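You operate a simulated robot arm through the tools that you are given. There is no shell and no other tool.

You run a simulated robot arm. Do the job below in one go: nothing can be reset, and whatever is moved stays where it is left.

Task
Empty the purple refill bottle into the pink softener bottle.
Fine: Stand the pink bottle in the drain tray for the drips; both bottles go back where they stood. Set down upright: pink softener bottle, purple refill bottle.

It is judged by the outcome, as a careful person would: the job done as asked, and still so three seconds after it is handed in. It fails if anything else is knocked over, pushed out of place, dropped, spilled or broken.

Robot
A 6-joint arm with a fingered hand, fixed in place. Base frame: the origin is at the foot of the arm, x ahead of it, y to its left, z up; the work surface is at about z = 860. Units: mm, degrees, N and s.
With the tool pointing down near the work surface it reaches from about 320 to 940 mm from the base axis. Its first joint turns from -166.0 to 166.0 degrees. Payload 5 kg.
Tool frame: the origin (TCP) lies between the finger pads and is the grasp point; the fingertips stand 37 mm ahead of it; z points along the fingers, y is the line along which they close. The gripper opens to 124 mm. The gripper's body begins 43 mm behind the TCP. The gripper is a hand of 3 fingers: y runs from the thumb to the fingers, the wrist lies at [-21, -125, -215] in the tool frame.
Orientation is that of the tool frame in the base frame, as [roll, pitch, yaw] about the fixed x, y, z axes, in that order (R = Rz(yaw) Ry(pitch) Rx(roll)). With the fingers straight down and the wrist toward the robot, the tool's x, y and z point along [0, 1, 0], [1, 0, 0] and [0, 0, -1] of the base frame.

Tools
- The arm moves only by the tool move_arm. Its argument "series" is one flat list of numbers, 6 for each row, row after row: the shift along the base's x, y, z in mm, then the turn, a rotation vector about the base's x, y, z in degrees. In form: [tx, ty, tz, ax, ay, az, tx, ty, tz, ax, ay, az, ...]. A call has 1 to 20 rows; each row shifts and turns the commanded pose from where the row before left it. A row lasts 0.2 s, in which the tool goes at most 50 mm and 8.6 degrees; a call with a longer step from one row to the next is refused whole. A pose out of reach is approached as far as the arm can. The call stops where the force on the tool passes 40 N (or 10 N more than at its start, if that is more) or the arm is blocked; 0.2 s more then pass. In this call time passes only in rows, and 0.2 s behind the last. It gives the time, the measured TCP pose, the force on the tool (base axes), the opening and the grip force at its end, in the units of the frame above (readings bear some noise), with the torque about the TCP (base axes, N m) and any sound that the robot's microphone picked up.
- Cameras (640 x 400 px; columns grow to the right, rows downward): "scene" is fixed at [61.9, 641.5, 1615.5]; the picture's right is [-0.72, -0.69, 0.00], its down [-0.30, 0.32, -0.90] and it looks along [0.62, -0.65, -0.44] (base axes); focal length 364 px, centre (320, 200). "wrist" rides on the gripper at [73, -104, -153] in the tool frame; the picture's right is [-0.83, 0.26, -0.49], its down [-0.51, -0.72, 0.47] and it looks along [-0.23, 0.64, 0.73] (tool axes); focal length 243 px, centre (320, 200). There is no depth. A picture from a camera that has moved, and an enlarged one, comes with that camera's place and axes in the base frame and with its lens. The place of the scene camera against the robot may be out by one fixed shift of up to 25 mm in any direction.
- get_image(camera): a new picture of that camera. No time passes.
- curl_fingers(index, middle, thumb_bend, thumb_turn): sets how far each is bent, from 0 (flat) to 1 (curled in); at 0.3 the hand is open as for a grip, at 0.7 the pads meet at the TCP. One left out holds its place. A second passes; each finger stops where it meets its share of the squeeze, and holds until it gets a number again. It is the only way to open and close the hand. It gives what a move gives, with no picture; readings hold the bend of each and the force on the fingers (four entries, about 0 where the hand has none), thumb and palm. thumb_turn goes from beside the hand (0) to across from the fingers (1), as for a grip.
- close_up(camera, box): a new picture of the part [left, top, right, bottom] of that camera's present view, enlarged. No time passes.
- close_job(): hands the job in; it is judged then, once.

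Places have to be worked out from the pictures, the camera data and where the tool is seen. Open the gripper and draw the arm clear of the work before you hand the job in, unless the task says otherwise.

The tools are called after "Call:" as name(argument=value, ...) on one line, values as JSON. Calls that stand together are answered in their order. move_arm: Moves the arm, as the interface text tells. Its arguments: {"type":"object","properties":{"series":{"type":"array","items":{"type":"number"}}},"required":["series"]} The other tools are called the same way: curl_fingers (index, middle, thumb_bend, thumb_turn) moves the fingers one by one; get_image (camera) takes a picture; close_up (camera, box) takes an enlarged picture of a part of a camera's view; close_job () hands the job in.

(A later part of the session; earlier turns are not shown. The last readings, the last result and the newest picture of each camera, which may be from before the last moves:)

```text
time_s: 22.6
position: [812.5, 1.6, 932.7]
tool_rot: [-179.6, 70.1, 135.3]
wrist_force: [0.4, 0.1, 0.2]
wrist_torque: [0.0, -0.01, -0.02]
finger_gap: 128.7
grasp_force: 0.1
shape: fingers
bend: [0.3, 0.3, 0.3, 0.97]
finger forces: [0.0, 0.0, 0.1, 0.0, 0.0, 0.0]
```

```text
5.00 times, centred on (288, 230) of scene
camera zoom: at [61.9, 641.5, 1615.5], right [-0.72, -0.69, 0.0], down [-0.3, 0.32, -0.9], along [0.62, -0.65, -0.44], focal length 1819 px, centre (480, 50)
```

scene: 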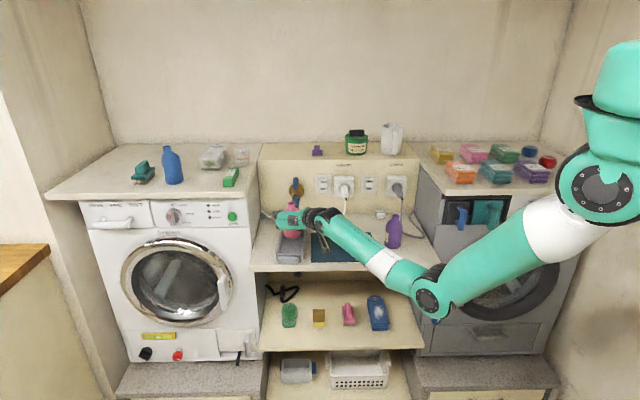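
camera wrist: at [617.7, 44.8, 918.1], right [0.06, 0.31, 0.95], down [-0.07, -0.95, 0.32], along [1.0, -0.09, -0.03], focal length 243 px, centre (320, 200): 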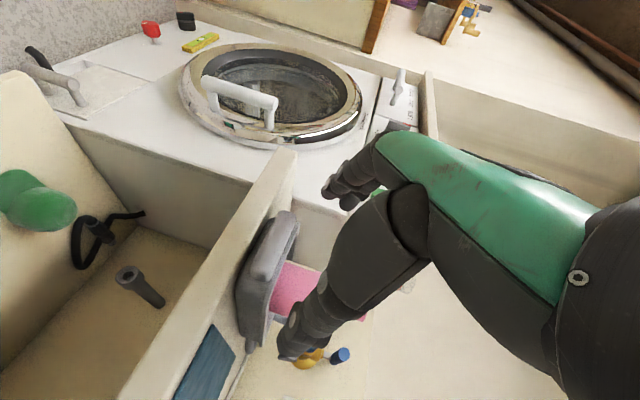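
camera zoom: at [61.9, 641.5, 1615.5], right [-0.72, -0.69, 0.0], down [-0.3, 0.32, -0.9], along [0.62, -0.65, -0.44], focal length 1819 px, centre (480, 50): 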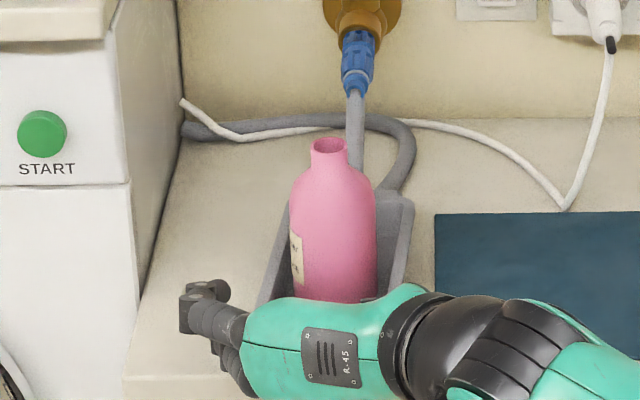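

Pink is upright in the tray. I rise and shift right along the front of the counter to face the purple bottle.

Call:
move_arm(series=[-10, -10, 20, 0, 0, 0, -24, -24, 20, 0, 0, 0, -28, -28, 20, 0, 0, 0, -30, -30, 15, 0, 0, 0, -30, -30, 0, 0, 0, 0, -30, -30, 0, 0, 0, 0, -30, -30, 0, 0, 0, 0, -30, -30, 0, 0, 0, 0, -28, -28, 0, 0, 0, 0, -20, -20, 0, 0, 0, 0, -10, -11, 0, 0, 0, 0])

Call:
get_image(camera="wrist")

Call:
get_image(camera="scene")

```text
time_s: 25.0
position: [542.4, -271.7, 1008.6]
tool_rot: [179.7, 70.1, 134.7]
wrist_force: [0.3, 0.1, -0.6]
wrist_torque: [0.01, 0.03, 0.01]
finger_gap: 128.3
grasp_force: 0.0
shape: fingers
bend: [0.3, 0.3, 0.3, 0.97]
finger forces: [0.0, 0.0, 0.0, 0.1, 0.0, 0.1]
```

```text
taken
camera wrist: at [348.3, -227.2, 992.4], right [0.06, 0.31, 0.95], down [-0.07, -0.95, 0.32], along [1.0, -0.09, -0.03], focal length 243 px, centre (320, 200)
```

wrist: 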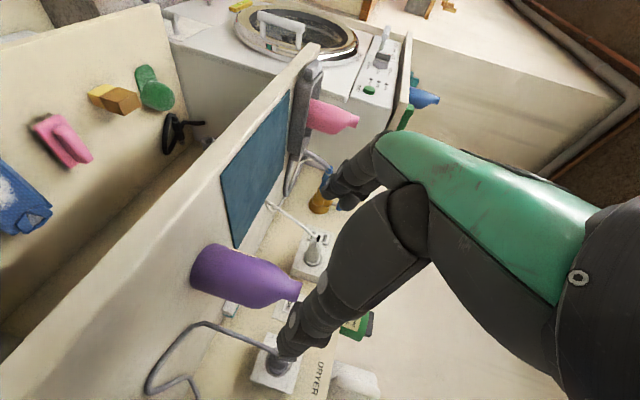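

```text
taken
```

scene: 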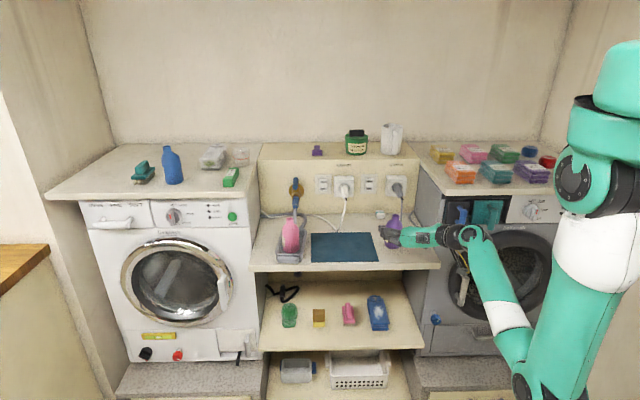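

Pink stands in the tray and the purple bottle is now in front of the hand. I zoom in to locate its body axis and neck.

Call:
close_up(camera="wrist", box=[160, 220, 352, 330])

Call:
close_up(camera="wrist", box=[264, 70, 392, 150])

Call:
close_up(camera="scene", box=[356, 190, 452, 280])

Call:
close_up(camera="scene", box=[264, 205, 328, 270])

```text
3.33 times, centred on (256, 275) of wrist
camera zoom: at [348.3, -227.2, 992.4], right [0.06, 0.31, 0.95], down [-0.07, -0.95, 0.32], along [1.0, -0.09, -0.03], focal length 809 px, centre (533, -50)
```

zoom: 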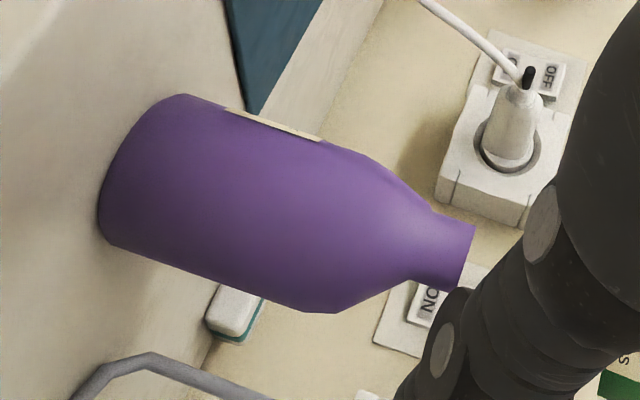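

```text
5.00 times, centred on (328, 110) of wrist
camera zoom: at [348.3, -227.2, 992.4], right [0.06, 0.31, 0.95], down [-0.07, -0.95, 0.32], along [1.0, -0.09, -0.03], focal length 1213 px, centre (280, 650)
```

zoom: 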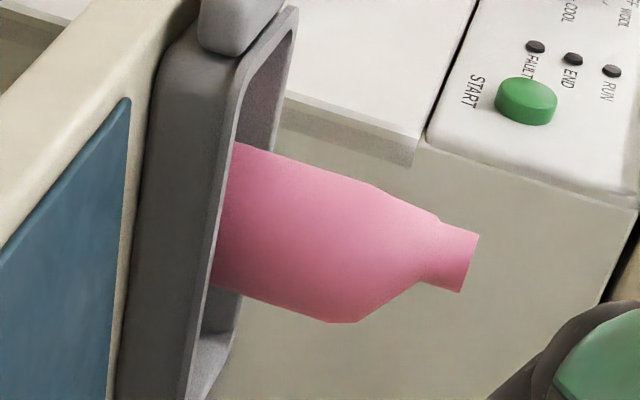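

```text
4.44 times, centred on (404, 235) of scene
camera zoom: at [61.9, 641.5, 1615.5], right [-0.72, -0.69, 0.0], down [-0.3, 0.32, -0.9], along [0.62, -0.65, -0.44], focal length 1617 px, centre (-53, 44)
```

zoom: 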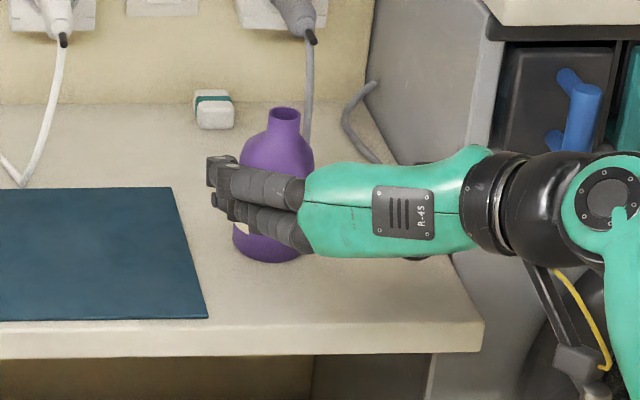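

```text
6.15 times, centred on (296, 238) of scene
camera zoom: at [61.9, 641.5, 1615.5], right [-0.72, -0.69, 0.0], down [-0.3, 0.32, -0.9], along [0.62, -0.65, -0.44], focal length 2239 px, centre (468, -31)
```

zoom: 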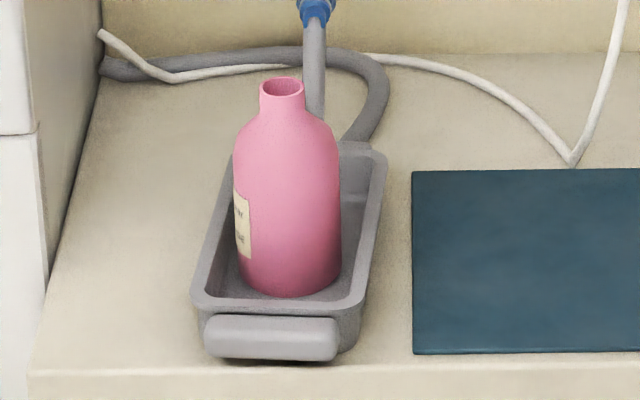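

The purple body axis computes to about (657, -386), rim at (646, -374, 993). The wrist would pass close to the dryer corner with this yaw, so I turn the hand 15° clockwise (moving the wrist left), line up on the new approach line, lower to z≈924, and advance partway.

Call:
move_arm(series=[17.5, 12, 0, 0, 0, -7.5, 17.6, 11.9, 0, 0, 0, -7.5, 0, 0, -28, 0, 0, 0, 0, 0, -28, 0, 0, 0, 0, 0, -28, 0, 0, 0, 12.5, -21.6, 0, 0, 0, 0, 12.5, -21.6, 0, 0, 0, 0])

Call:
get_image(camera="wrist")

Call:
close_up(camera="scene", box=[340, 180, 500, 290])

```text
time_s: 26.6
position: [601.9, -291.6, 925.0]
tool_rot: [-179.9, 70.0, 120.0]
wrist_force: [-0.2, 0.5, 0.4]
wrist_torque: [0.0, -0.01, 0.01]
finger_gap: 128.5
grasp_force: 0.0
shape: fingers
bend: [0.3, 0.3, 0.3, 0.97]
finger forces: [0.0, 0.0, 0.0, 0.1, 0.1, 0.1]
```

```text
taken
camera wrist: at [425.7, -199.4, 909.4], right [0.14, 0.29, 0.95], down [-0.32, -0.89, 0.32], along [0.94, -0.34, -0.03], focal length 243 px, centre (320, 200)
```

wrist: 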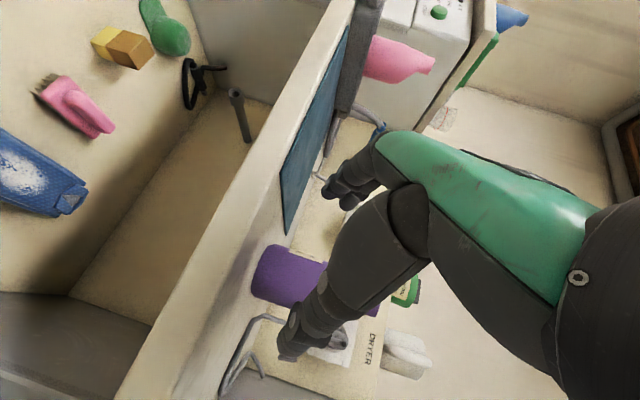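

```text
3.64 times, centred on (420, 235) of scene
camera zoom: at [61.9, 641.5, 1615.5], right [-0.72, -0.69, 0.0], down [-0.3, 0.32, -0.9], along [0.62, -0.65, -0.44], focal length 1323 px, centre (-44, 73)
```

zoom: 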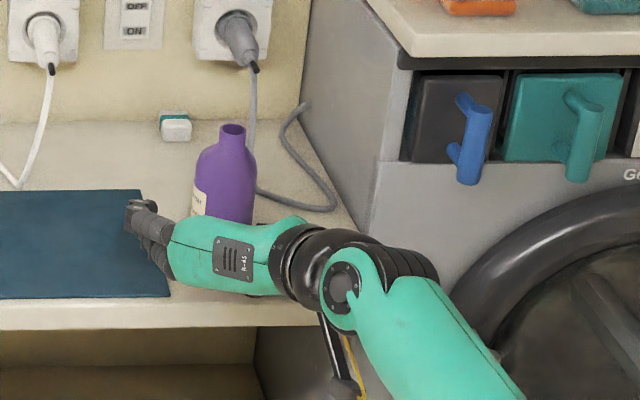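

The purple bottle is lined up between thumb and fingers. A zoom to confirm the lateral alignment before closing in.

Call:
close_up(camera="wrist", box=[232, 220, 360, 330])

```text
3.64 times, centred on (296, 275) of wrist
camera zoom: at [425.7, -199.4, 909.4], right [0.14, 0.29, 0.95], down [-0.32, -0.89, 0.32], along [0.94, -0.34, -0.03], focal length 882 px, centre (407, -73)
```

zoom: 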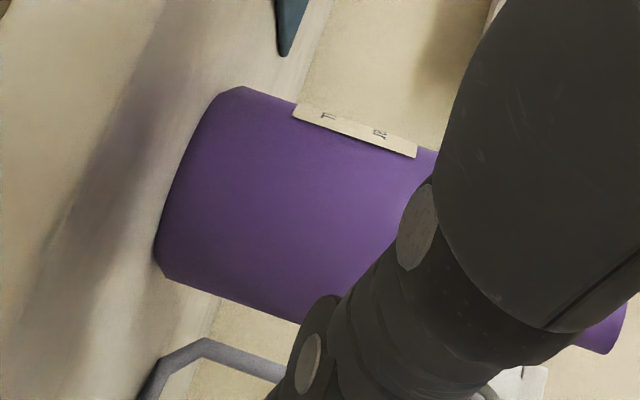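

The axis estimate (656.5, -386.5) agrees and lies right on the approach line. I advance the remaining ~104 mm.

Call:
move_arm(series=[13, -22.6, 0, 0, 0, 0, 13, -22.6, 0, 0, 0, 0, 13, -22.6, 0, 0, 0, 0, 8, -13.9, 0, 0, 0, 0, 5, -8.7, 0, 0, 0, 0])

Call:
get_image(camera="wrist")

Call:
close_up(camera="scene", box=[340, 180, 500, 290])

```text
time_s: 27.8
position: [654.2, -382.2, 924.7]
tool_rot: [179.8, 70.1, 119.9]
wrist_force: [-1.0, 0.4, 0.3]
wrist_torque: [0.01, -0.03, -0.02]
finger_gap: 128.6
grasp_force: 0.0
shape: fingers
bend: [0.3, 0.3, 0.3, 0.97]
finger forces: [0.0, 0.0, 0.0, 0.1, 0.1, 0.1]
```

```text
taken
camera wrist: at [478.7, -287.9, 909.5], right [0.14, 0.29, 0.95], down [-0.32, -0.89, 0.32], along [0.94, -0.34, -0.03], focal length 243 px, centre (320, 200)
```

wrist: 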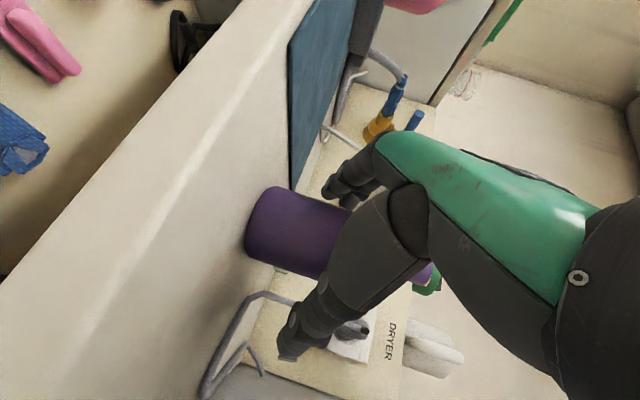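

```text
3.64 times, centred on (420, 235) of scene
camera zoom: at [61.9, 641.5, 1615.5], right [-0.72, -0.69, 0.0], down [-0.3, 0.32, -0.9], along [0.62, -0.65, -0.44], focal length 1323 px, centre (-44, 73)
```

zoom: 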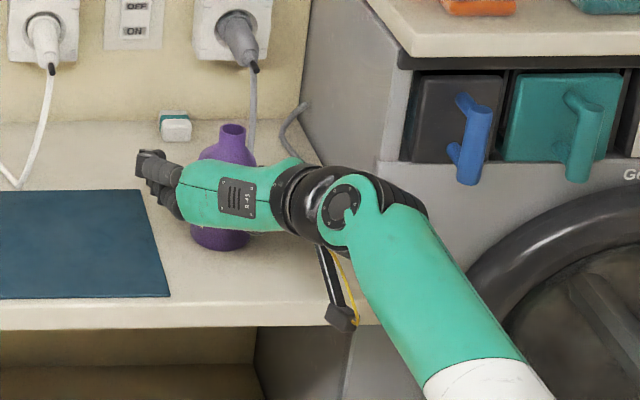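

Bottle lined up and untouched. Before gripping a full bottle I want to be sure the arm can do the whole pouring tilt, so I back out empty-handed and rehearse the rotation well above the tray.

Call:
move_arm(series=[-10, 17.3, 0, 0, 0, 0, -19.5, 33.8, 0, 0, 0, 0, -24, 41.5, 0, 0, 0, 0, -24, 41.5, 0, 0, 0, 0, 10, 5, 35, 0, 0, 0, 30, 11, 35, 0, 0, 0, 33, 12, 34, 0, 0, 0, 34, 13, 33, 0, 0, 0, 35, 13, 32, 0, 0, 0, 35, 13, 32, 0, 0, 0, 35, 13, 30, 0, 0, 0, 35, 13, 25, 0, 0, 0, 33, 13, 0, 0, 0, 0])

Call:
get_image(camera="scene")

```text
time_s: 30.6
position: [855.4, -139.9, 1181.3]
tool_rot: [-179.9, 70.0, 120.1]
wrist_force: [0.0, 0.4, 0.3]
wrist_torque: [0.0, -0.01, -0.01]
finger_gap: 128.2
grasp_force: 0.0
shape: fingers
bend: [0.3, 0.3, 0.3, 0.97]
finger forces: [0.1, 0.1, 0.0, 0.1, 0.0, 0.1]
```

```text
taken
```

scene: 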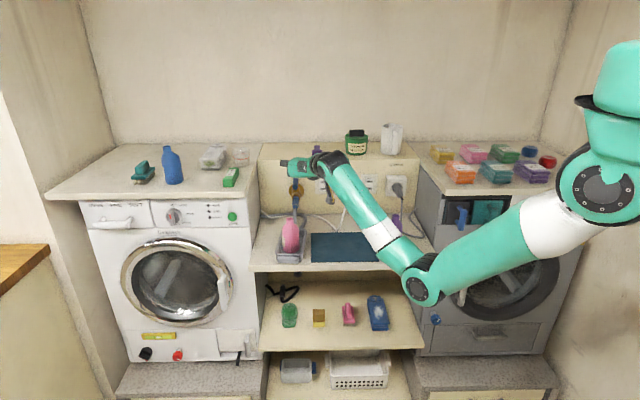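

Both bottles are undisturbed. Now I rehearse the tilt: first 90° about the horizontal axis toward the wall.

Call:
move_arm(series=[0, 0, 0, -5.8, 5.8, 0, 0, 0, 0, -5.8, 5.8, 0, 0, 0, 0, -5.8, 5.8, 0, 0, 0, 0, -5.8, 5.8, 0, 0, 0, 0, -5.8, 5.8, 0, 0, 0, 0, -5.8, 5.8, 0, 0, 0, 0, -5.8, 5.8, 0, 0, 0, 0, -5.8, 5.8, 0, 0, 0, 0, -5.8, 5.8, 0, 0, 0, 0, -5.8, 5.8, 0, 0, 0, 0, -5.64, 5.64, 0])

Call:
get_image(camera="scene")

Call:
get_image(camera="wrist")

```text
time_s: 33.0
position: [856.3, -140.6, 1180.7]
tool_rot: [-75.8, 4.9, -154.3]
wrist_force: [-0.4, -0.6, -0.8]
wrist_torque: [-0.01, -0.03, 0.0]
finger_gap: 128.1
grasp_force: 0.2
shape: fingers
bend: [0.3, 0.3, 0.3, 0.97]
finger forces: [0.1, 0.0, 0.0, 0.0, 0.0, 0.0]
```

```text
taken
```

scene: 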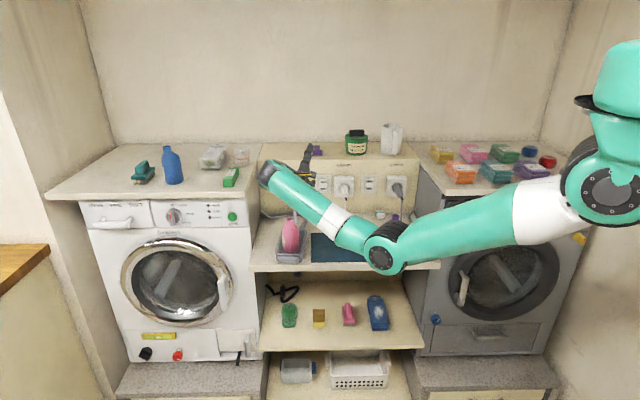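

```text
taken
camera wrist: at [710.1, -18.4, 1237.7], right [0.6, 0.74, -0.3], down [0.51, -0.06, 0.86], along [0.62, -0.66, -0.42], focal length 243 px, centre (320, 200)
```

wrist: 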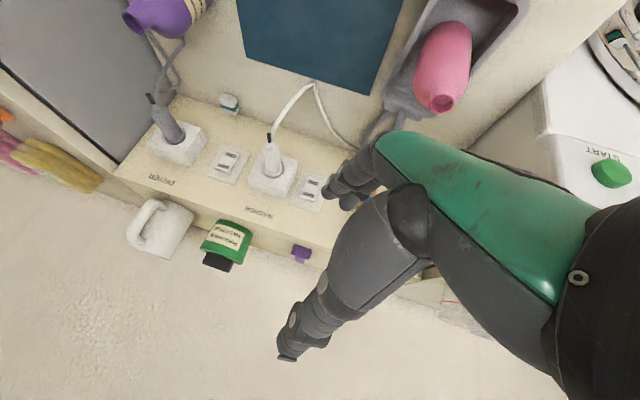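

The 90° tilt works without trouble. I continue the rehearsal by another ~57°.

Call:
move_arm(series=[0, 0, 0, -5.8, 5.8, 0, 0, 0, 0, -5.8, 5.8, 0, 0, 0, 0, -5.8, 5.8, 0, 0, 0, 0, -5.8, 5.8, 0, 0, 0, 0, -5.8, 5.8, 0, 0, 0, 0, -5.8, 5.8, 0, 0, 0, 0, -5.8, 5.8, 0])

Call:
get_image(camera="scene")

Call:
get_image(camera="wrist")

```text
time_s: 34.6
position: [855.9, -140.3, 1179.7]
tool_rot: [-51.1, -48.3, -164.6]
wrist_force: [0.1, 0.6, 0.0]
wrist_torque: [-0.02, 0.02, -0.02]
finger_gap: 128.3
grasp_force: 0.0
shape: fingers
bend: [0.3, 0.3, 0.3, 0.97]
finger forces: [0.0, 0.1, 0.1, 0.0, 0.0, 0.0]
```

```text
taken
```

scene: 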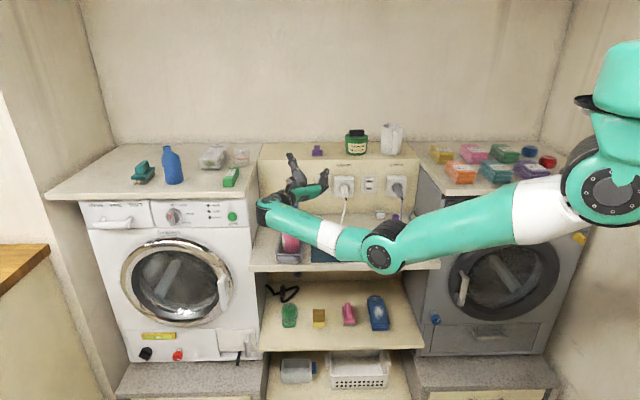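

```text
taken
camera wrist: at [749.7, 20.6, 1224.2], right [0.11, 0.26, -0.96], down [0.92, 0.34, 0.19], along [0.38, -0.9, -0.2], focal length 243 px, centre (320, 200)
```

wrist: 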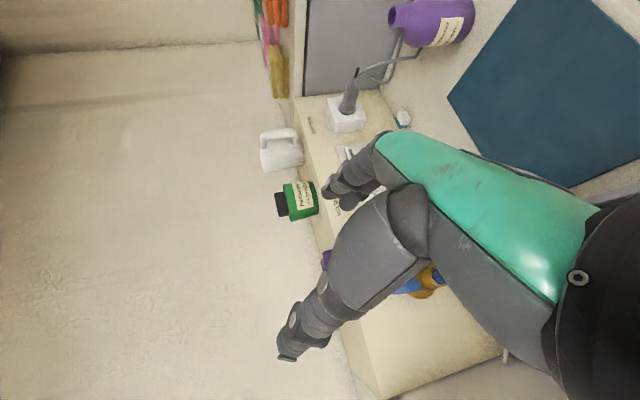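

The full tilt is reachable with no contact. I rotate back to level the same way.

Call:
move_arm(series=[0, 0, 0, 5.8, -5.8, 0, 0, 0, 0, 5.8, -5.8, 0, 0, 0, 0, 5.8, -5.8, 0, 0, 0, 0, 5.8, -5.8, 0, 0, 0, 0, 5.8, -5.8, 0, 0, 0, 0, 5.8, -5.8, 0, 0, 0, 0, 5.8, -5.8, 0, 0, 0, 0, 5.8, -5.8, 0, 0, 0, 0, 5.8, -5.8, 0, 0, 0, 0, 5.8, -5.8, 0, 0, 0, 0, 5.8, -5.8, 0, 0, 0, 0, 5.8, -5.8, 0, 0, 0, 0, 5.8, -5.8, 0, 0, 0, 0, 5.8, -5.8, 0, 0, 0, 0, 5.8, -5.8, 0, 0, 0, 0, 5.8, -5.8, 0, 0, 0, 0, 5.8, -5.8, 0, 0, 0, 0, 5.64, -5.64, 0])

Call:
get_image(camera="wrist")

```text
time_s: 38.4
position: [857.0, -140.5, 1180.5]
tool_rot: [-179.8, 70.0, 120.3]
wrist_force: [-0.1, 0.2, -0.2]
wrist_torque: [-0.01, -0.02, -0.04]
finger_gap: 128.7
grasp_force: 0.1
shape: fingers
bend: [0.3, 0.3, 0.3, 0.97]
finger forces: [0.0, 0.0, 0.0, 0.1, 0.0, 0.1]
```

```text
taken
camera wrist: at [681.1, -48.0, 1165.2], right [0.14, 0.28, 0.95], down [-0.32, -0.9, 0.31], along [0.94, -0.34, -0.03], focal length 243 px, centre (320, 200)
```

wrist: 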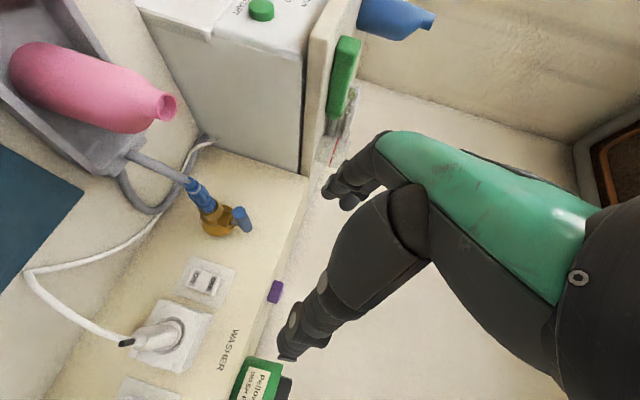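

From here the pink rim is well visible; I zoom in to triangulate its opening.

Call:
close_up(camera="wrist", box=[126, 70, 206, 140])

Call:
close_up(camera="scene", box=[270, 205, 318, 235])

```text
5.71 times, centred on (166, 105) of wrist
camera zoom: at [681.1, -48.0, 1165.2], right [0.14, 0.28, 0.95], down [-0.32, -0.9, 0.31], along [0.94, -0.34, -0.03], focal length 1386 px, centre (1200, 743)
```

zoom: 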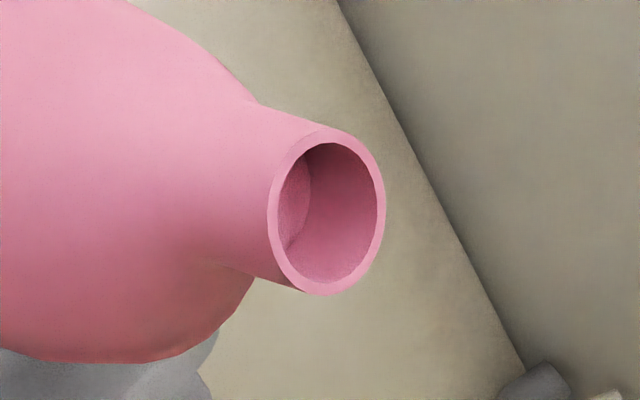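

```text
13.33 times, centred on (294, 220) of scene
camera zoom: at [61.9, 641.5, 1615.5], right [-0.72, -0.69, 0.0], down [-0.3, 0.32, -0.9], along [0.62, -0.65, -0.44], focal length 4852 px, centre (667, -67)
```

zoom: 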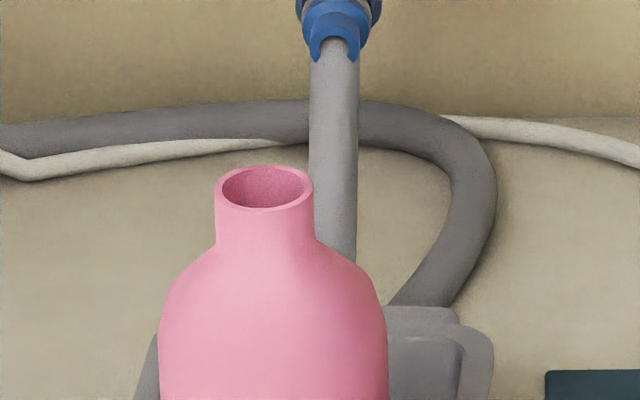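

The pink opening is at (896.5, -87.5, 998.5), about 23 mm inside, confirmed from three views. I go back to the stand-off in front of the purple bottle, this time at z≈914 for a lower grip.

Call:
move_arm(series=[-33, -13, 0, 0, 0, 0, -35, -13, -25, 0, 0, 0, -35, -13, -30, 0, 0, 0, -35, -13, -32, 0, 0, 0, -35, -13, -32, 0, 0, 0, -34, -13, -33, 0, 0, 0, -33, -12, -34, 0, 0, 0, -30, -11, -35, 0, 0, 0, -10, -5, -46, 0, 0, 0])

Call:
close_up(camera="wrist", box=[200, 200, 360, 330])

Call:
close_up(camera="scene", box=[370, 205, 418, 235])

```text
time_s: 40.4
position: [577.2, -247.6, 914.7]
tool_rot: [180.0, 70.0, 119.9]
wrist_force: [-0.1, 0.6, -0.5]
wrist_torque: [0.0, 0.0, 0.03]
finger_gap: 128.5
grasp_force: 0.0
shape: fingers
bend: [0.3, 0.3, 0.3, 0.97]
finger forces: [0.0, 0.1, 0.0, 0.1, 0.1, 0.0]
```

```text
3.08 times, centred on (280, 265) of wrist
camera zoom: at [400.8, -154.1, 899.8], right [0.14, 0.29, 0.95], down [-0.32, -0.89, 0.32], along [0.94, -0.34, -0.03], focal length 746 px, centre (443, 0)
```

zoom: 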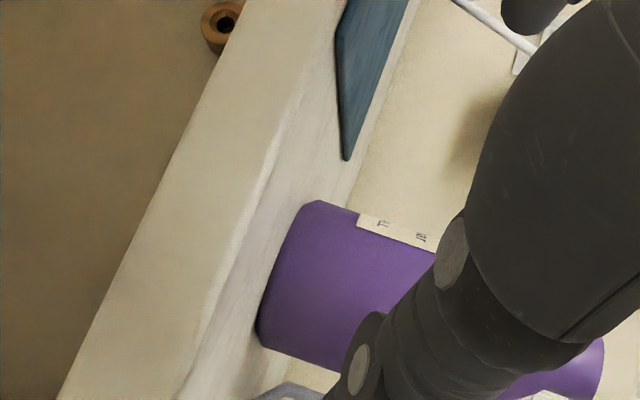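

```text
13.33 times, centred on (394, 220) of scene
camera zoom: at [61.9, 641.5, 1615.5], right [-0.72, -0.69, 0.0], down [-0.3, 0.32, -0.9], along [0.62, -0.65, -0.44], focal length 4852 px, centre (-667, -67)
```

zoom: 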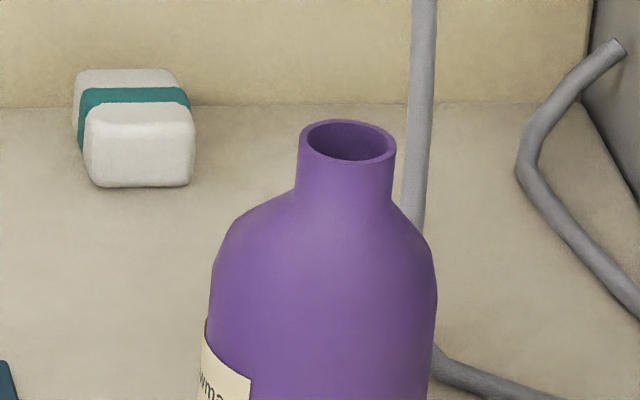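

The purple bottle is still where it was and lined up. I advance to the grasp point.

Call:
move_arm(series=[19.5, -33.8, 0, 0, 0, 0, 19.5, -33.8, 0, 0, 0, 0, 18, -31.1, 0, 0, 0, 0, 12.5, -21.6, 0, 0, 0, 0, 8, -13.8, 0, 0, 0, 0])

Call:
get_image(camera="wrist")

Call:
close_up(camera="scene", box=[350, 190, 446, 280])

```text
time_s: 41.6
position: [654.1, -381.6, 915.0]
tool_rot: [180.0, 70.1, 120.0]
wrist_force: [-0.3, -0.8, 0.0]
wrist_torque: [-0.01, 0.01, -0.01]
finger_gap: 128.7
grasp_force: 0.0
shape: fingers
bend: [0.3, 0.3, 0.3, 0.97]
finger forces: [0.1, 0.0, 0.0, 0.0, 0.0, 0.0]
```

```text
taken
camera wrist: at [479.6, -287.9, 899.5], right [0.14, 0.29, 0.95], down [-0.32, -0.89, 0.32], along [0.94, -0.34, -0.03], focal length 243 px, centre (320, 200)
```

wrist: 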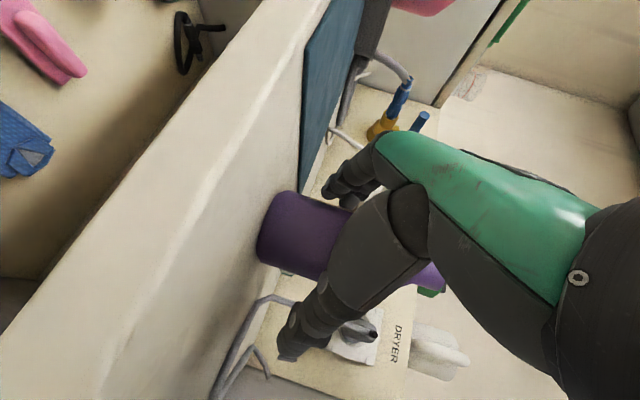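

```text
4.44 times, centred on (398, 235) of scene
camera zoom: at [61.9, 641.5, 1615.5], right [-0.72, -0.69, 0.0], down [-0.3, 0.32, -0.9], along [0.62, -0.65, -0.44], focal length 1617 px, centre (-27, 44)
```

zoom: 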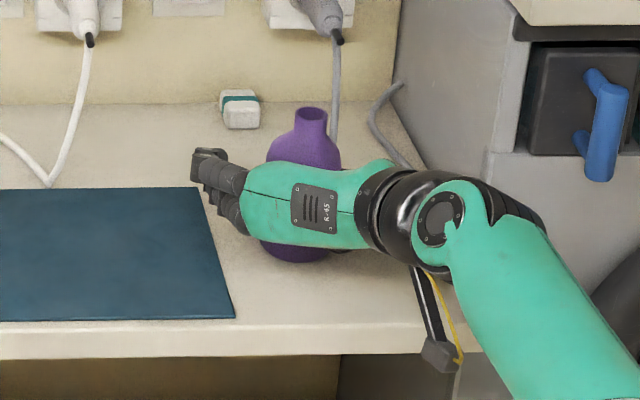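

In position with no contact. I close to just short of contact first, as with the pink one.

Call:
curl_fingers(index=0.5, middle=0.5, thumb_bend=0.48)

Call:
get_image(camera="wrist")

```text
time_s: 42.6
position: [655.2, -380.0, 915.4]
tool_rot: [-179.8, 70.1, 120.2]
wrist_force: [1.4, 0.0, 0.0]
wrist_torque: [-0.06, 0.0, -0.01]
finger_gap: 71.3
grasp_force: 0.1
shape: fingers
bend: [0.5, 0.5, 0.48, 0.97]
finger forces: [0.0, 0.0, 0.0, 0.0, 0.0, 0.0]
```

```text
taken
camera wrist: at [479.3, -287.5, 899.3], right [0.14, 0.29, 0.95], down [-0.32, -0.89, 0.32], along [0.94, -0.34, -0.03], focal length 243 px, centre (320, 200)
```

wrist: 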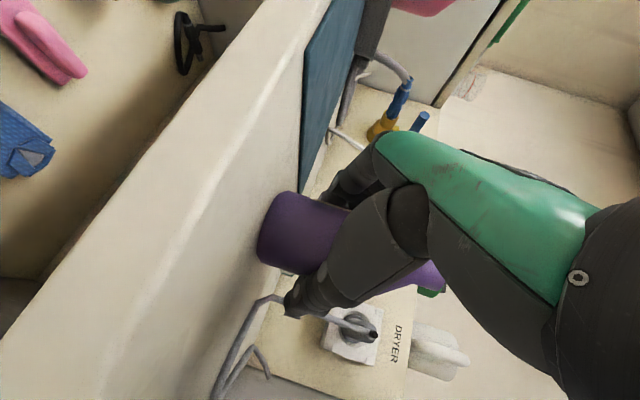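

No contact yet. I close a little further to find first contact evenly.

Call:
curl_fingers(index=0.53, middle=0.53, thumb_bend=0.52)

```text
time_s: 43.6
position: [654.6, -380.3, 914.6]
tool_rot: [179.8, 70.1, 119.8]
wrist_force: [-0.3, -0.5, 0.2]
wrist_torque: [0.0, -0.01, 0.02]
finger_gap: 62.5
grasp_force: 0.9
shape: fingers
bend: [0.52, 0.53, 0.51, 0.97]
finger forces: [0.9, 0.1, 0.1, 0.1, 1.2, 0.0]
```

Thumb and index touch at about 1 N each, so the bottle is well centred. Now a firm squeeze.

Call:
curl_fingers(index=0.68, middle=0.68, thumb_bend=0.66)

Call:
close_up(camera="scene", box=[350, 190, 446, 280])

```text
time_s: 44.6
position: [655.7, -381.5, 914.7]
tool_rot: [179.8, 70.1, 119.8]
wrist_force: [1.7, -1.3, 1.3]
wrist_torque: [-0.06, 0.07, 0.0]
finger_gap: 53.8
grasp_force: 20.3
shape: fingers
bend: [0.54, 0.64, 0.57, 0.97]
finger forces: [14.9, 5.4, 0.1, 0.1, 21.0, 0.0]
```

```text
4.44 times, centred on (398, 235) of scene
camera zoom: at [61.9, 641.5, 1615.5], right [-0.72, -0.69, 0.0], down [-0.3, 0.32, -0.9], along [0.62, -0.65, -0.44], focal length 1617 px, centre (-27, 44)
```

zoom: 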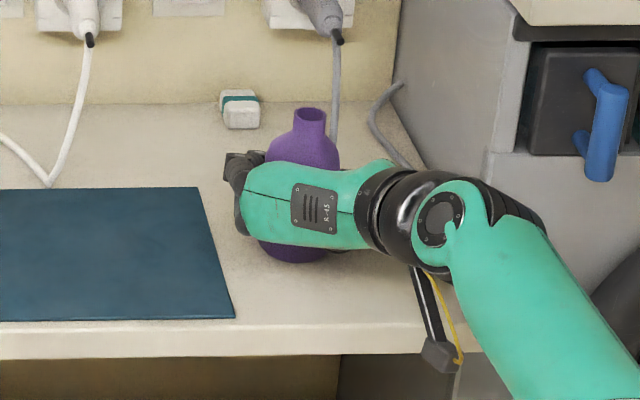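

Firm grip (thumb 21 N). I measure the mouth position again now that it is clamped, before lifting.

Call:
close_up(camera="scene", box=[370, 205, 418, 235])

Call:
close_up(camera="wrist", box=[220, 170, 460, 320])

```text
13.33 times, centred on (394, 220) of scene
camera zoom: at [61.9, 641.5, 1615.5], right [-0.72, -0.69, 0.0], down [-0.3, 0.32, -0.9], along [0.62, -0.65, -0.44], focal length 4852 px, centre (-667, -67)
```

zoom: 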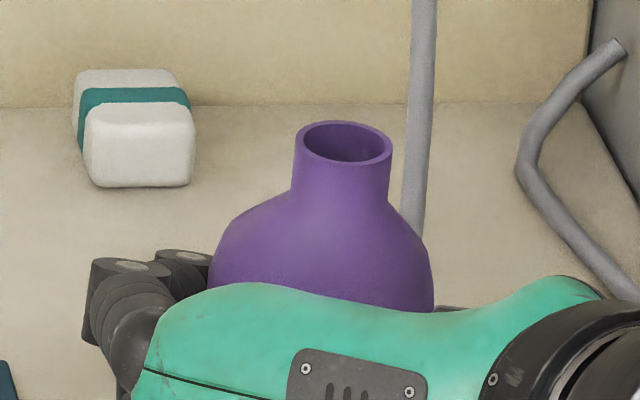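

```text
2.67 times, centred on (340, 245) of wrist
camera zoom: at [479.4, -287.6, 899.4], right [0.14, 0.29, 0.95], down [-0.32, -0.89, 0.32], along [0.94, -0.34, -0.03], focal length 647 px, centre (267, 80)
```

zoom: 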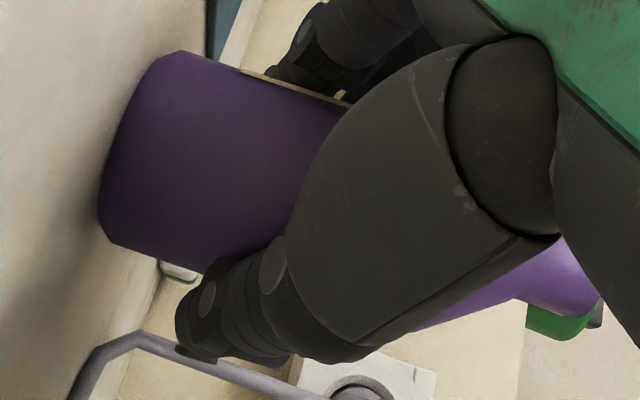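

The clamped mouth sits at about -11 mm (toward front) from the TCP and 78 mm above it. I lift slowly and straight.

Call:
move_arm(series=[0, 0, 4, 0, 0, 0, 0, 0, 8, 0, 0, 0, 0, 0, 12, 0, 0, 0, 0, 0, 14, 0, 0, 0, 0, 0, 12, 0, 0, 0])

Call:
close_up(camera="scene", box=[350, 180, 446, 270])

```text
time_s: 45.8
position: [654.5, -382.2, 964.1]
tool_rot: [-179.9, 70.0, 120.1]
wrist_force: [0.5, 0.2, -2.0]
wrist_torque: [-0.02, -0.02, 0.03]
finger_gap: 54.2
grasp_force: 20.7
shape: fingers
bend: [0.54, 0.64, 0.57, 0.97]
finger forces: [15.0, 5.0, 0.0, 0.0, 20.9, 0.0]
```

```text
4.44 times, centred on (398, 225) of scene
camera zoom: at [61.9, 641.5, 1615.5], right [-0.72, -0.69, 0.0], down [-0.3, 0.32, -0.9], along [0.62, -0.65, -0.44], focal length 1617 px, centre (-27, 89)
```

zoom: 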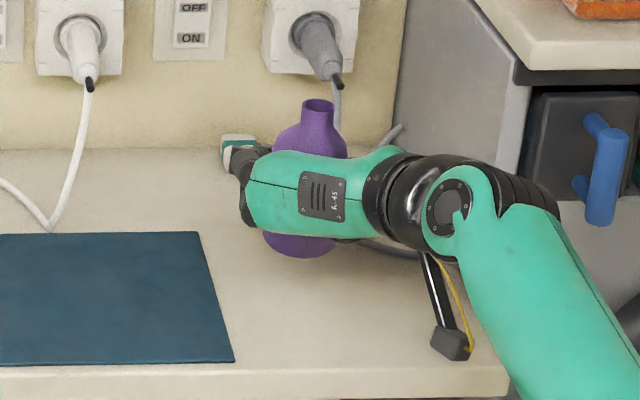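

The bottle is lifted cleanly and weighs only about 2 N in all, so it is far from full and won't run out below roughly 75° of tilt. I carry it upright, smoothly, to a spot right of and above the pink bottle.

Call:
move_arm(series=[4, 5, 5, 0, 0, 0, 8, 10, 8, 0, 0, 0, 13, 16, 10, 0, 0, 0, 16, 19, 10, 0, 0, 0, 17, 21, 10, 0, 0, 0, 18, 22, 10, 0, 0, 0, 18, 22, 10, 0, 0, 0, 17, 21, 10, 0, 0, 0, 16, 20, 9, 0, 0, 0, 14, 17, 7, 0, 0, 0, 9, 12, 4, 0, 0, 0, 5, 6, 2, 0, 0, 0, 2, 2, 0, 0, 0, 0])

Call:
get_image(camera="scene")

Call:
get_image(camera="wrist")

```text
time_s: 48.6
position: [810.8, -187.9, 1057.9]
tool_rot: [-179.7, 70.0, 120.2]
wrist_force: [-0.4, -0.2, -1.6]
wrist_torque: [-0.02, 0.06, -0.03]
finger_gap: 53.9
grasp_force: 20.4
shape: fingers
bend: [0.54, 0.64, 0.57, 0.97]
finger forces: [14.9, 5.0, 0.1, 0.1, 20.7, 0.0]
```

```text
taken
```

scene: 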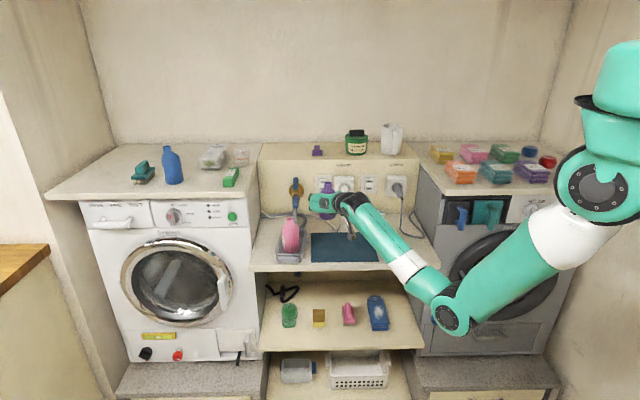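

```text
taken
camera wrist: at [635.4, -94.5, 1042.4], right [0.14, 0.29, 0.95], down [-0.32, -0.89, 0.32], along [0.94, -0.34, -0.03], focal length 243 px, centre (320, 200)
```

wrist: 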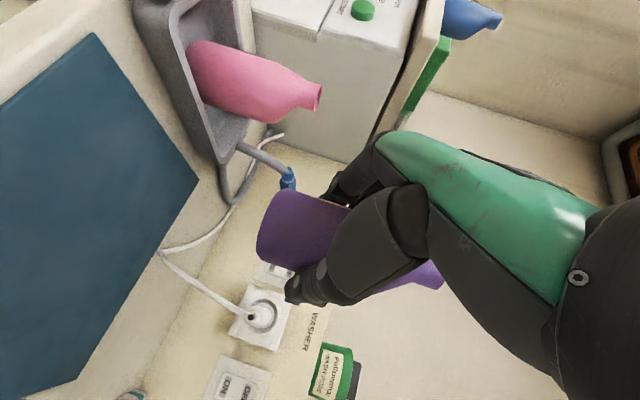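

Carried over upright with a steady grip. I zoom on both mouths in the scene view to cross-check their relative position.

Call:
close_up(camera="scene", box=[276, 180, 356, 230])

Call:
close_up(camera="wrist", box=[240, 60, 460, 310])

```text
8.00 times, centred on (316, 205) of scene
camera zoom: at [61.9, 641.5, 1615.5], right [-0.72, -0.69, 0.0], down [-0.3, 0.32, -0.9], along [0.62, -0.65, -0.44], focal length 2911 px, centre (352, 160)
```

zoom: 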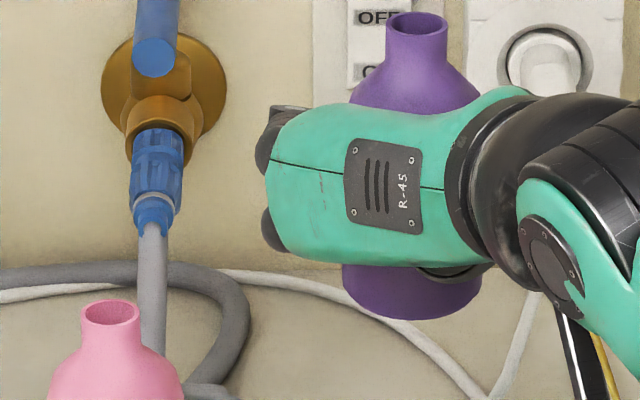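

```text
1.60 times, centred on (350, 185) of wrist
camera zoom: at [635.4, -94.5, 1042.4], right [0.14, 0.29, 0.95], down [-0.32, -0.89, 0.32], along [0.94, -0.34, -0.03], focal length 388 px, centre (272, 224)
```

zoom: 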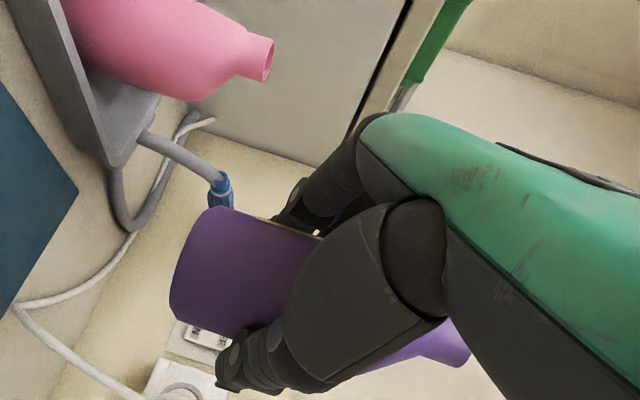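

I zoom tightly on the purple mouth in the wrist view to pin down its offset from the TCP.

Call:
close_up(camera="wrist", box=[396, 245, 460, 305])

Call:
close_up(camera="scene", box=[312, 180, 344, 200])

```text
6.67 times, centred on (428, 275) of wrist
camera zoom: at [635.4, -94.5, 1042.4], right [0.14, 0.29, 0.95], down [-0.32, -0.89, 0.32], along [0.94, -0.34, -0.03], focal length 1618 px, centre (-400, -300)
```

zoom: 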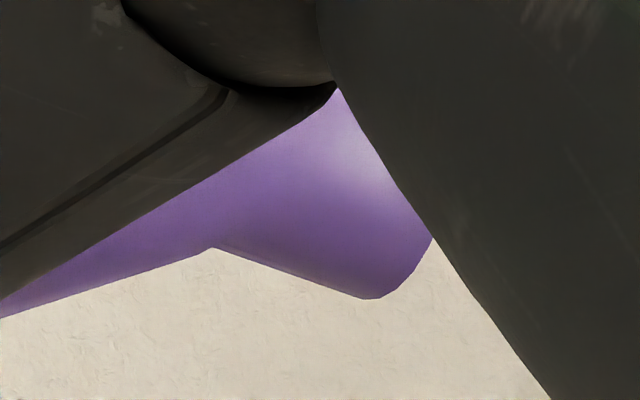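

```text
16.00 times, centred on (328, 190) of scene
camera zoom: at [61.9, 641.5, 1615.5], right [-0.72, -0.69, 0.0], down [-0.3, 0.32, -0.9], along [0.62, -0.65, -0.44], focal length 5822 px, centre (192, 360)
```

zoom: 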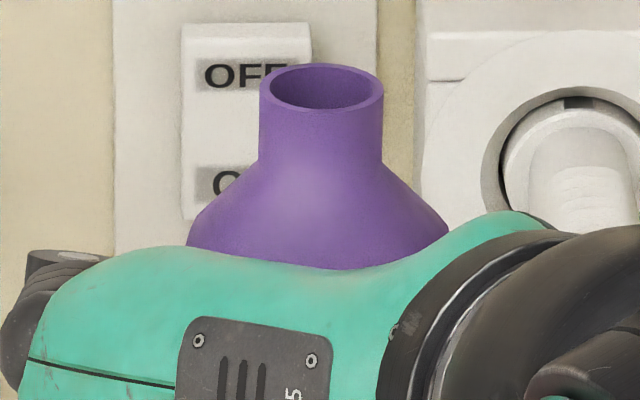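

From the two views the mouth lies about 16 mm frontward of the TCP and 78 mm up. I now tilt the bottle to 66° in place (well below the running-out angle), off to the right of and above the pink bottle.

Call:
move_arm(series=[0, 0, 0, -2.2, 2.2, 0, 0, 0, 0, -4.2426, 4.2426, 0, 0, 0, 0, -4.2426, 4.2426, 0, 0, 0, 0, -4.2426, 4.2426, 0, 0, 0, 0, -4.2426, 4.2426, 0, 0, 0, 0, -4.2426, 4.2426, 0, 0, 0, 0, -4.2426, 4.2426, 0, 0, 0, 0, -4.2426, 4.2426, 0, 0, 0, 0, -4.2426, 4.2426, 0, 1, -1, 0, -4.2426, 4.2426, 0, 1, -1, 0, -4.2426, 4.2426, 0, 1.2, -1.2, 0, -2.0426, 2.0426, 0])

Call:
get_image(camera="scene")

Call:
get_image(camera="wrist")

```text
time_s: 51.2
position: [813.9, -190.8, 1058.8]
tool_rot: [-84.6, 27.5, -156.7]
wrist_force: [-0.4, -0.1, -2.3]
wrist_torque: [-0.01, 0.0, 0.0]
finger_gap: 53.8
grasp_force: 20.2
shape: fingers
bend: [0.54, 0.64, 0.57, 0.97]
finger forces: [15.1, 5.2, 0.0, 0.0, 20.1, 0.1]
```

```text
taken
```

scene: 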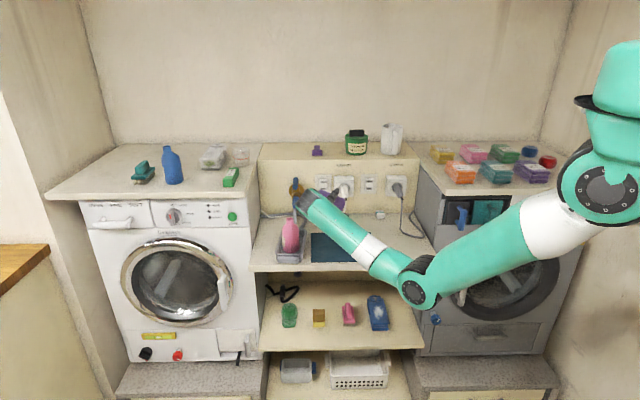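

```text
taken
camera wrist: at [652.4, -84.3, 1104.7], right [0.62, 0.77, 0.11], down [0.25, -0.33, 0.91], along [0.74, -0.54, -0.4], focal length 243 px, centre (320, 200)
```

wrist: 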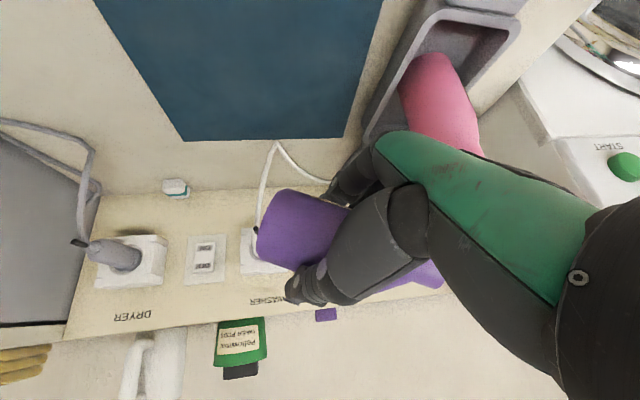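

Tilted as planned, grip steady, nothing spilled. I zoom the scene view to see the mouth and the pink opening together.

Call:
close_up(camera="scene", box=[268, 170, 364, 240])

Call:
close_up(camera="wrist", box=[380, 120, 500, 320])

```text
5.71 times, centred on (316, 205) of scene
camera zoom: at [61.9, 641.5, 1615.5], right [-0.72, -0.69, 0.0], down [-0.3, 0.32, -0.9], along [0.62, -0.65, -0.44], focal length 2079 px, centre (343, 171)
```

zoom: 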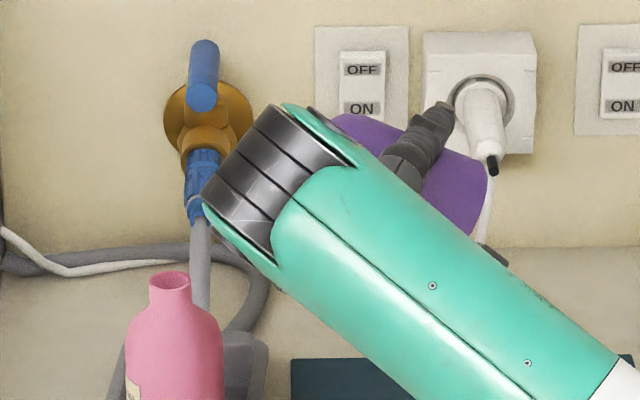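

```text
2.00 times, centred on (440, 220) of wrist
camera zoom: at [652.4, -84.3, 1104.7], right [0.62, 0.77, 0.11], down [0.25, -0.33, 0.91], along [0.74, -0.54, -0.4], focal length 485 px, centre (80, 160)
```

zoom: 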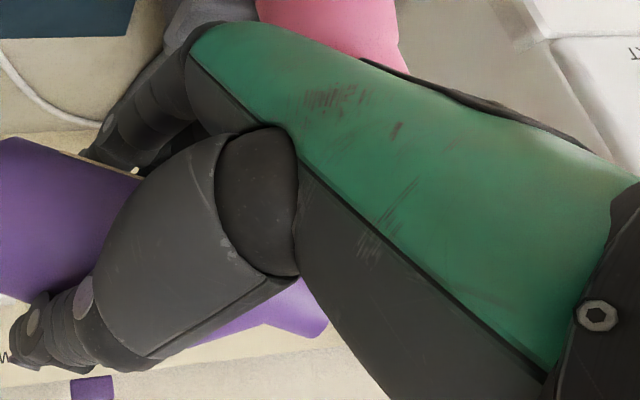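

Dead reckoning predicts the purple mouth right where the wrist view shows it; I zoom there to refine that estimate since the pour itself will be partly hidden by the hand.

Call:
close_up(camera="wrist", box=[410, 250, 458, 300])

```text
8.00 times, centred on (434, 275) of wrist
camera zoom: at [652.4, -84.3, 1104.7], right [0.62, 0.77, 0.11], down [0.25, -0.33, 0.91], along [0.74, -0.54, -0.4], focal length 1941 px, centre (-592, -400)
```

zoom: 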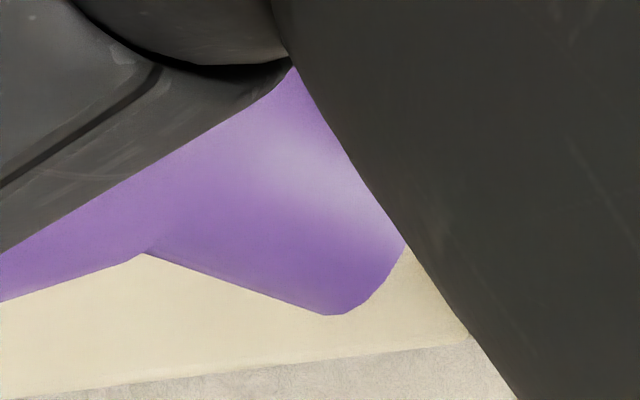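

The bottle hasn't slipped in the hand (same silhouette as before tilting). I bring the mouth in toward the pink opening from upper right at 74° tilt, stopping with the lip about 10 mm right of the opening's centre and 7 mm above it.

Call:
move_arm(series=[3, 3, -5, -0.943, 0.943, 0, 6, 6, -11, -0.943, 0.943, 0, 7, 7, -13, -0.943, 0.943, 0, 7, 7, -14, -0.943, 0.943, 0, 5, 5, -12, -0.943, 0.943, 0, 3, 3, -8.5, -0.943, 0.943, 0])

Call:
close_up(camera="scene", box=[268, 180, 364, 250])

Call:
get_image(camera="wrist")

```text
time_s: 52.6
position: [844.1, -159.7, 995.1]
tool_rot: [-81.5, 20.1, -155.5]
wrist_force: [0.1, 0.2, -1.6]
wrist_torque: [0.04, -0.02, 0.02]
finger_gap: 54.0
grasp_force: 20.1
shape: fingers
bend: [0.53, 0.64, 0.57, 0.97]
finger forces: [15.1, 5.2, 0.0, 0.1, 20.1, 0.0]
```

```text
5.71 times, centred on (316, 215) of scene
camera zoom: at [61.9, 641.5, 1615.5], right [-0.72, -0.69, 0.0], down [-0.3, 0.32, -0.9], along [0.62, -0.65, -0.44], focal length 2079 px, centre (343, 114)
```

zoom: 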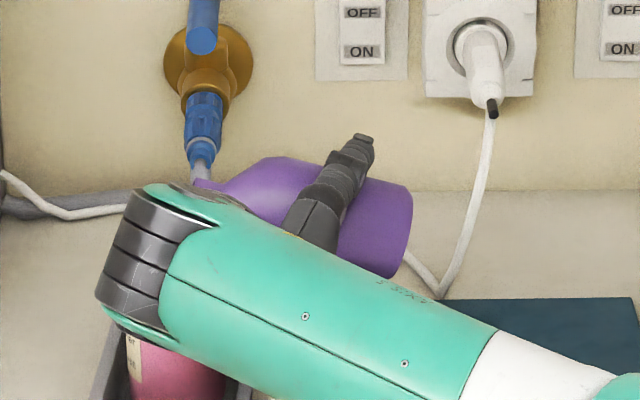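

```text
taken
camera wrist: at [687.6, -48.3, 1045.5], right [0.63, 0.78, -0.03], down [0.34, -0.24, 0.91], along [0.7, -0.58, -0.41], focal length 243 px, centre (320, 200)
```

wrist: 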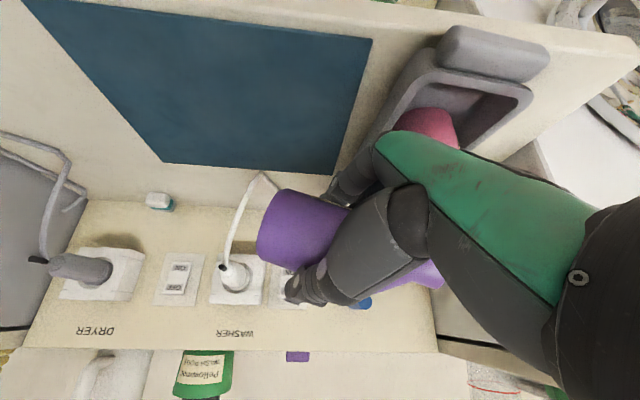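

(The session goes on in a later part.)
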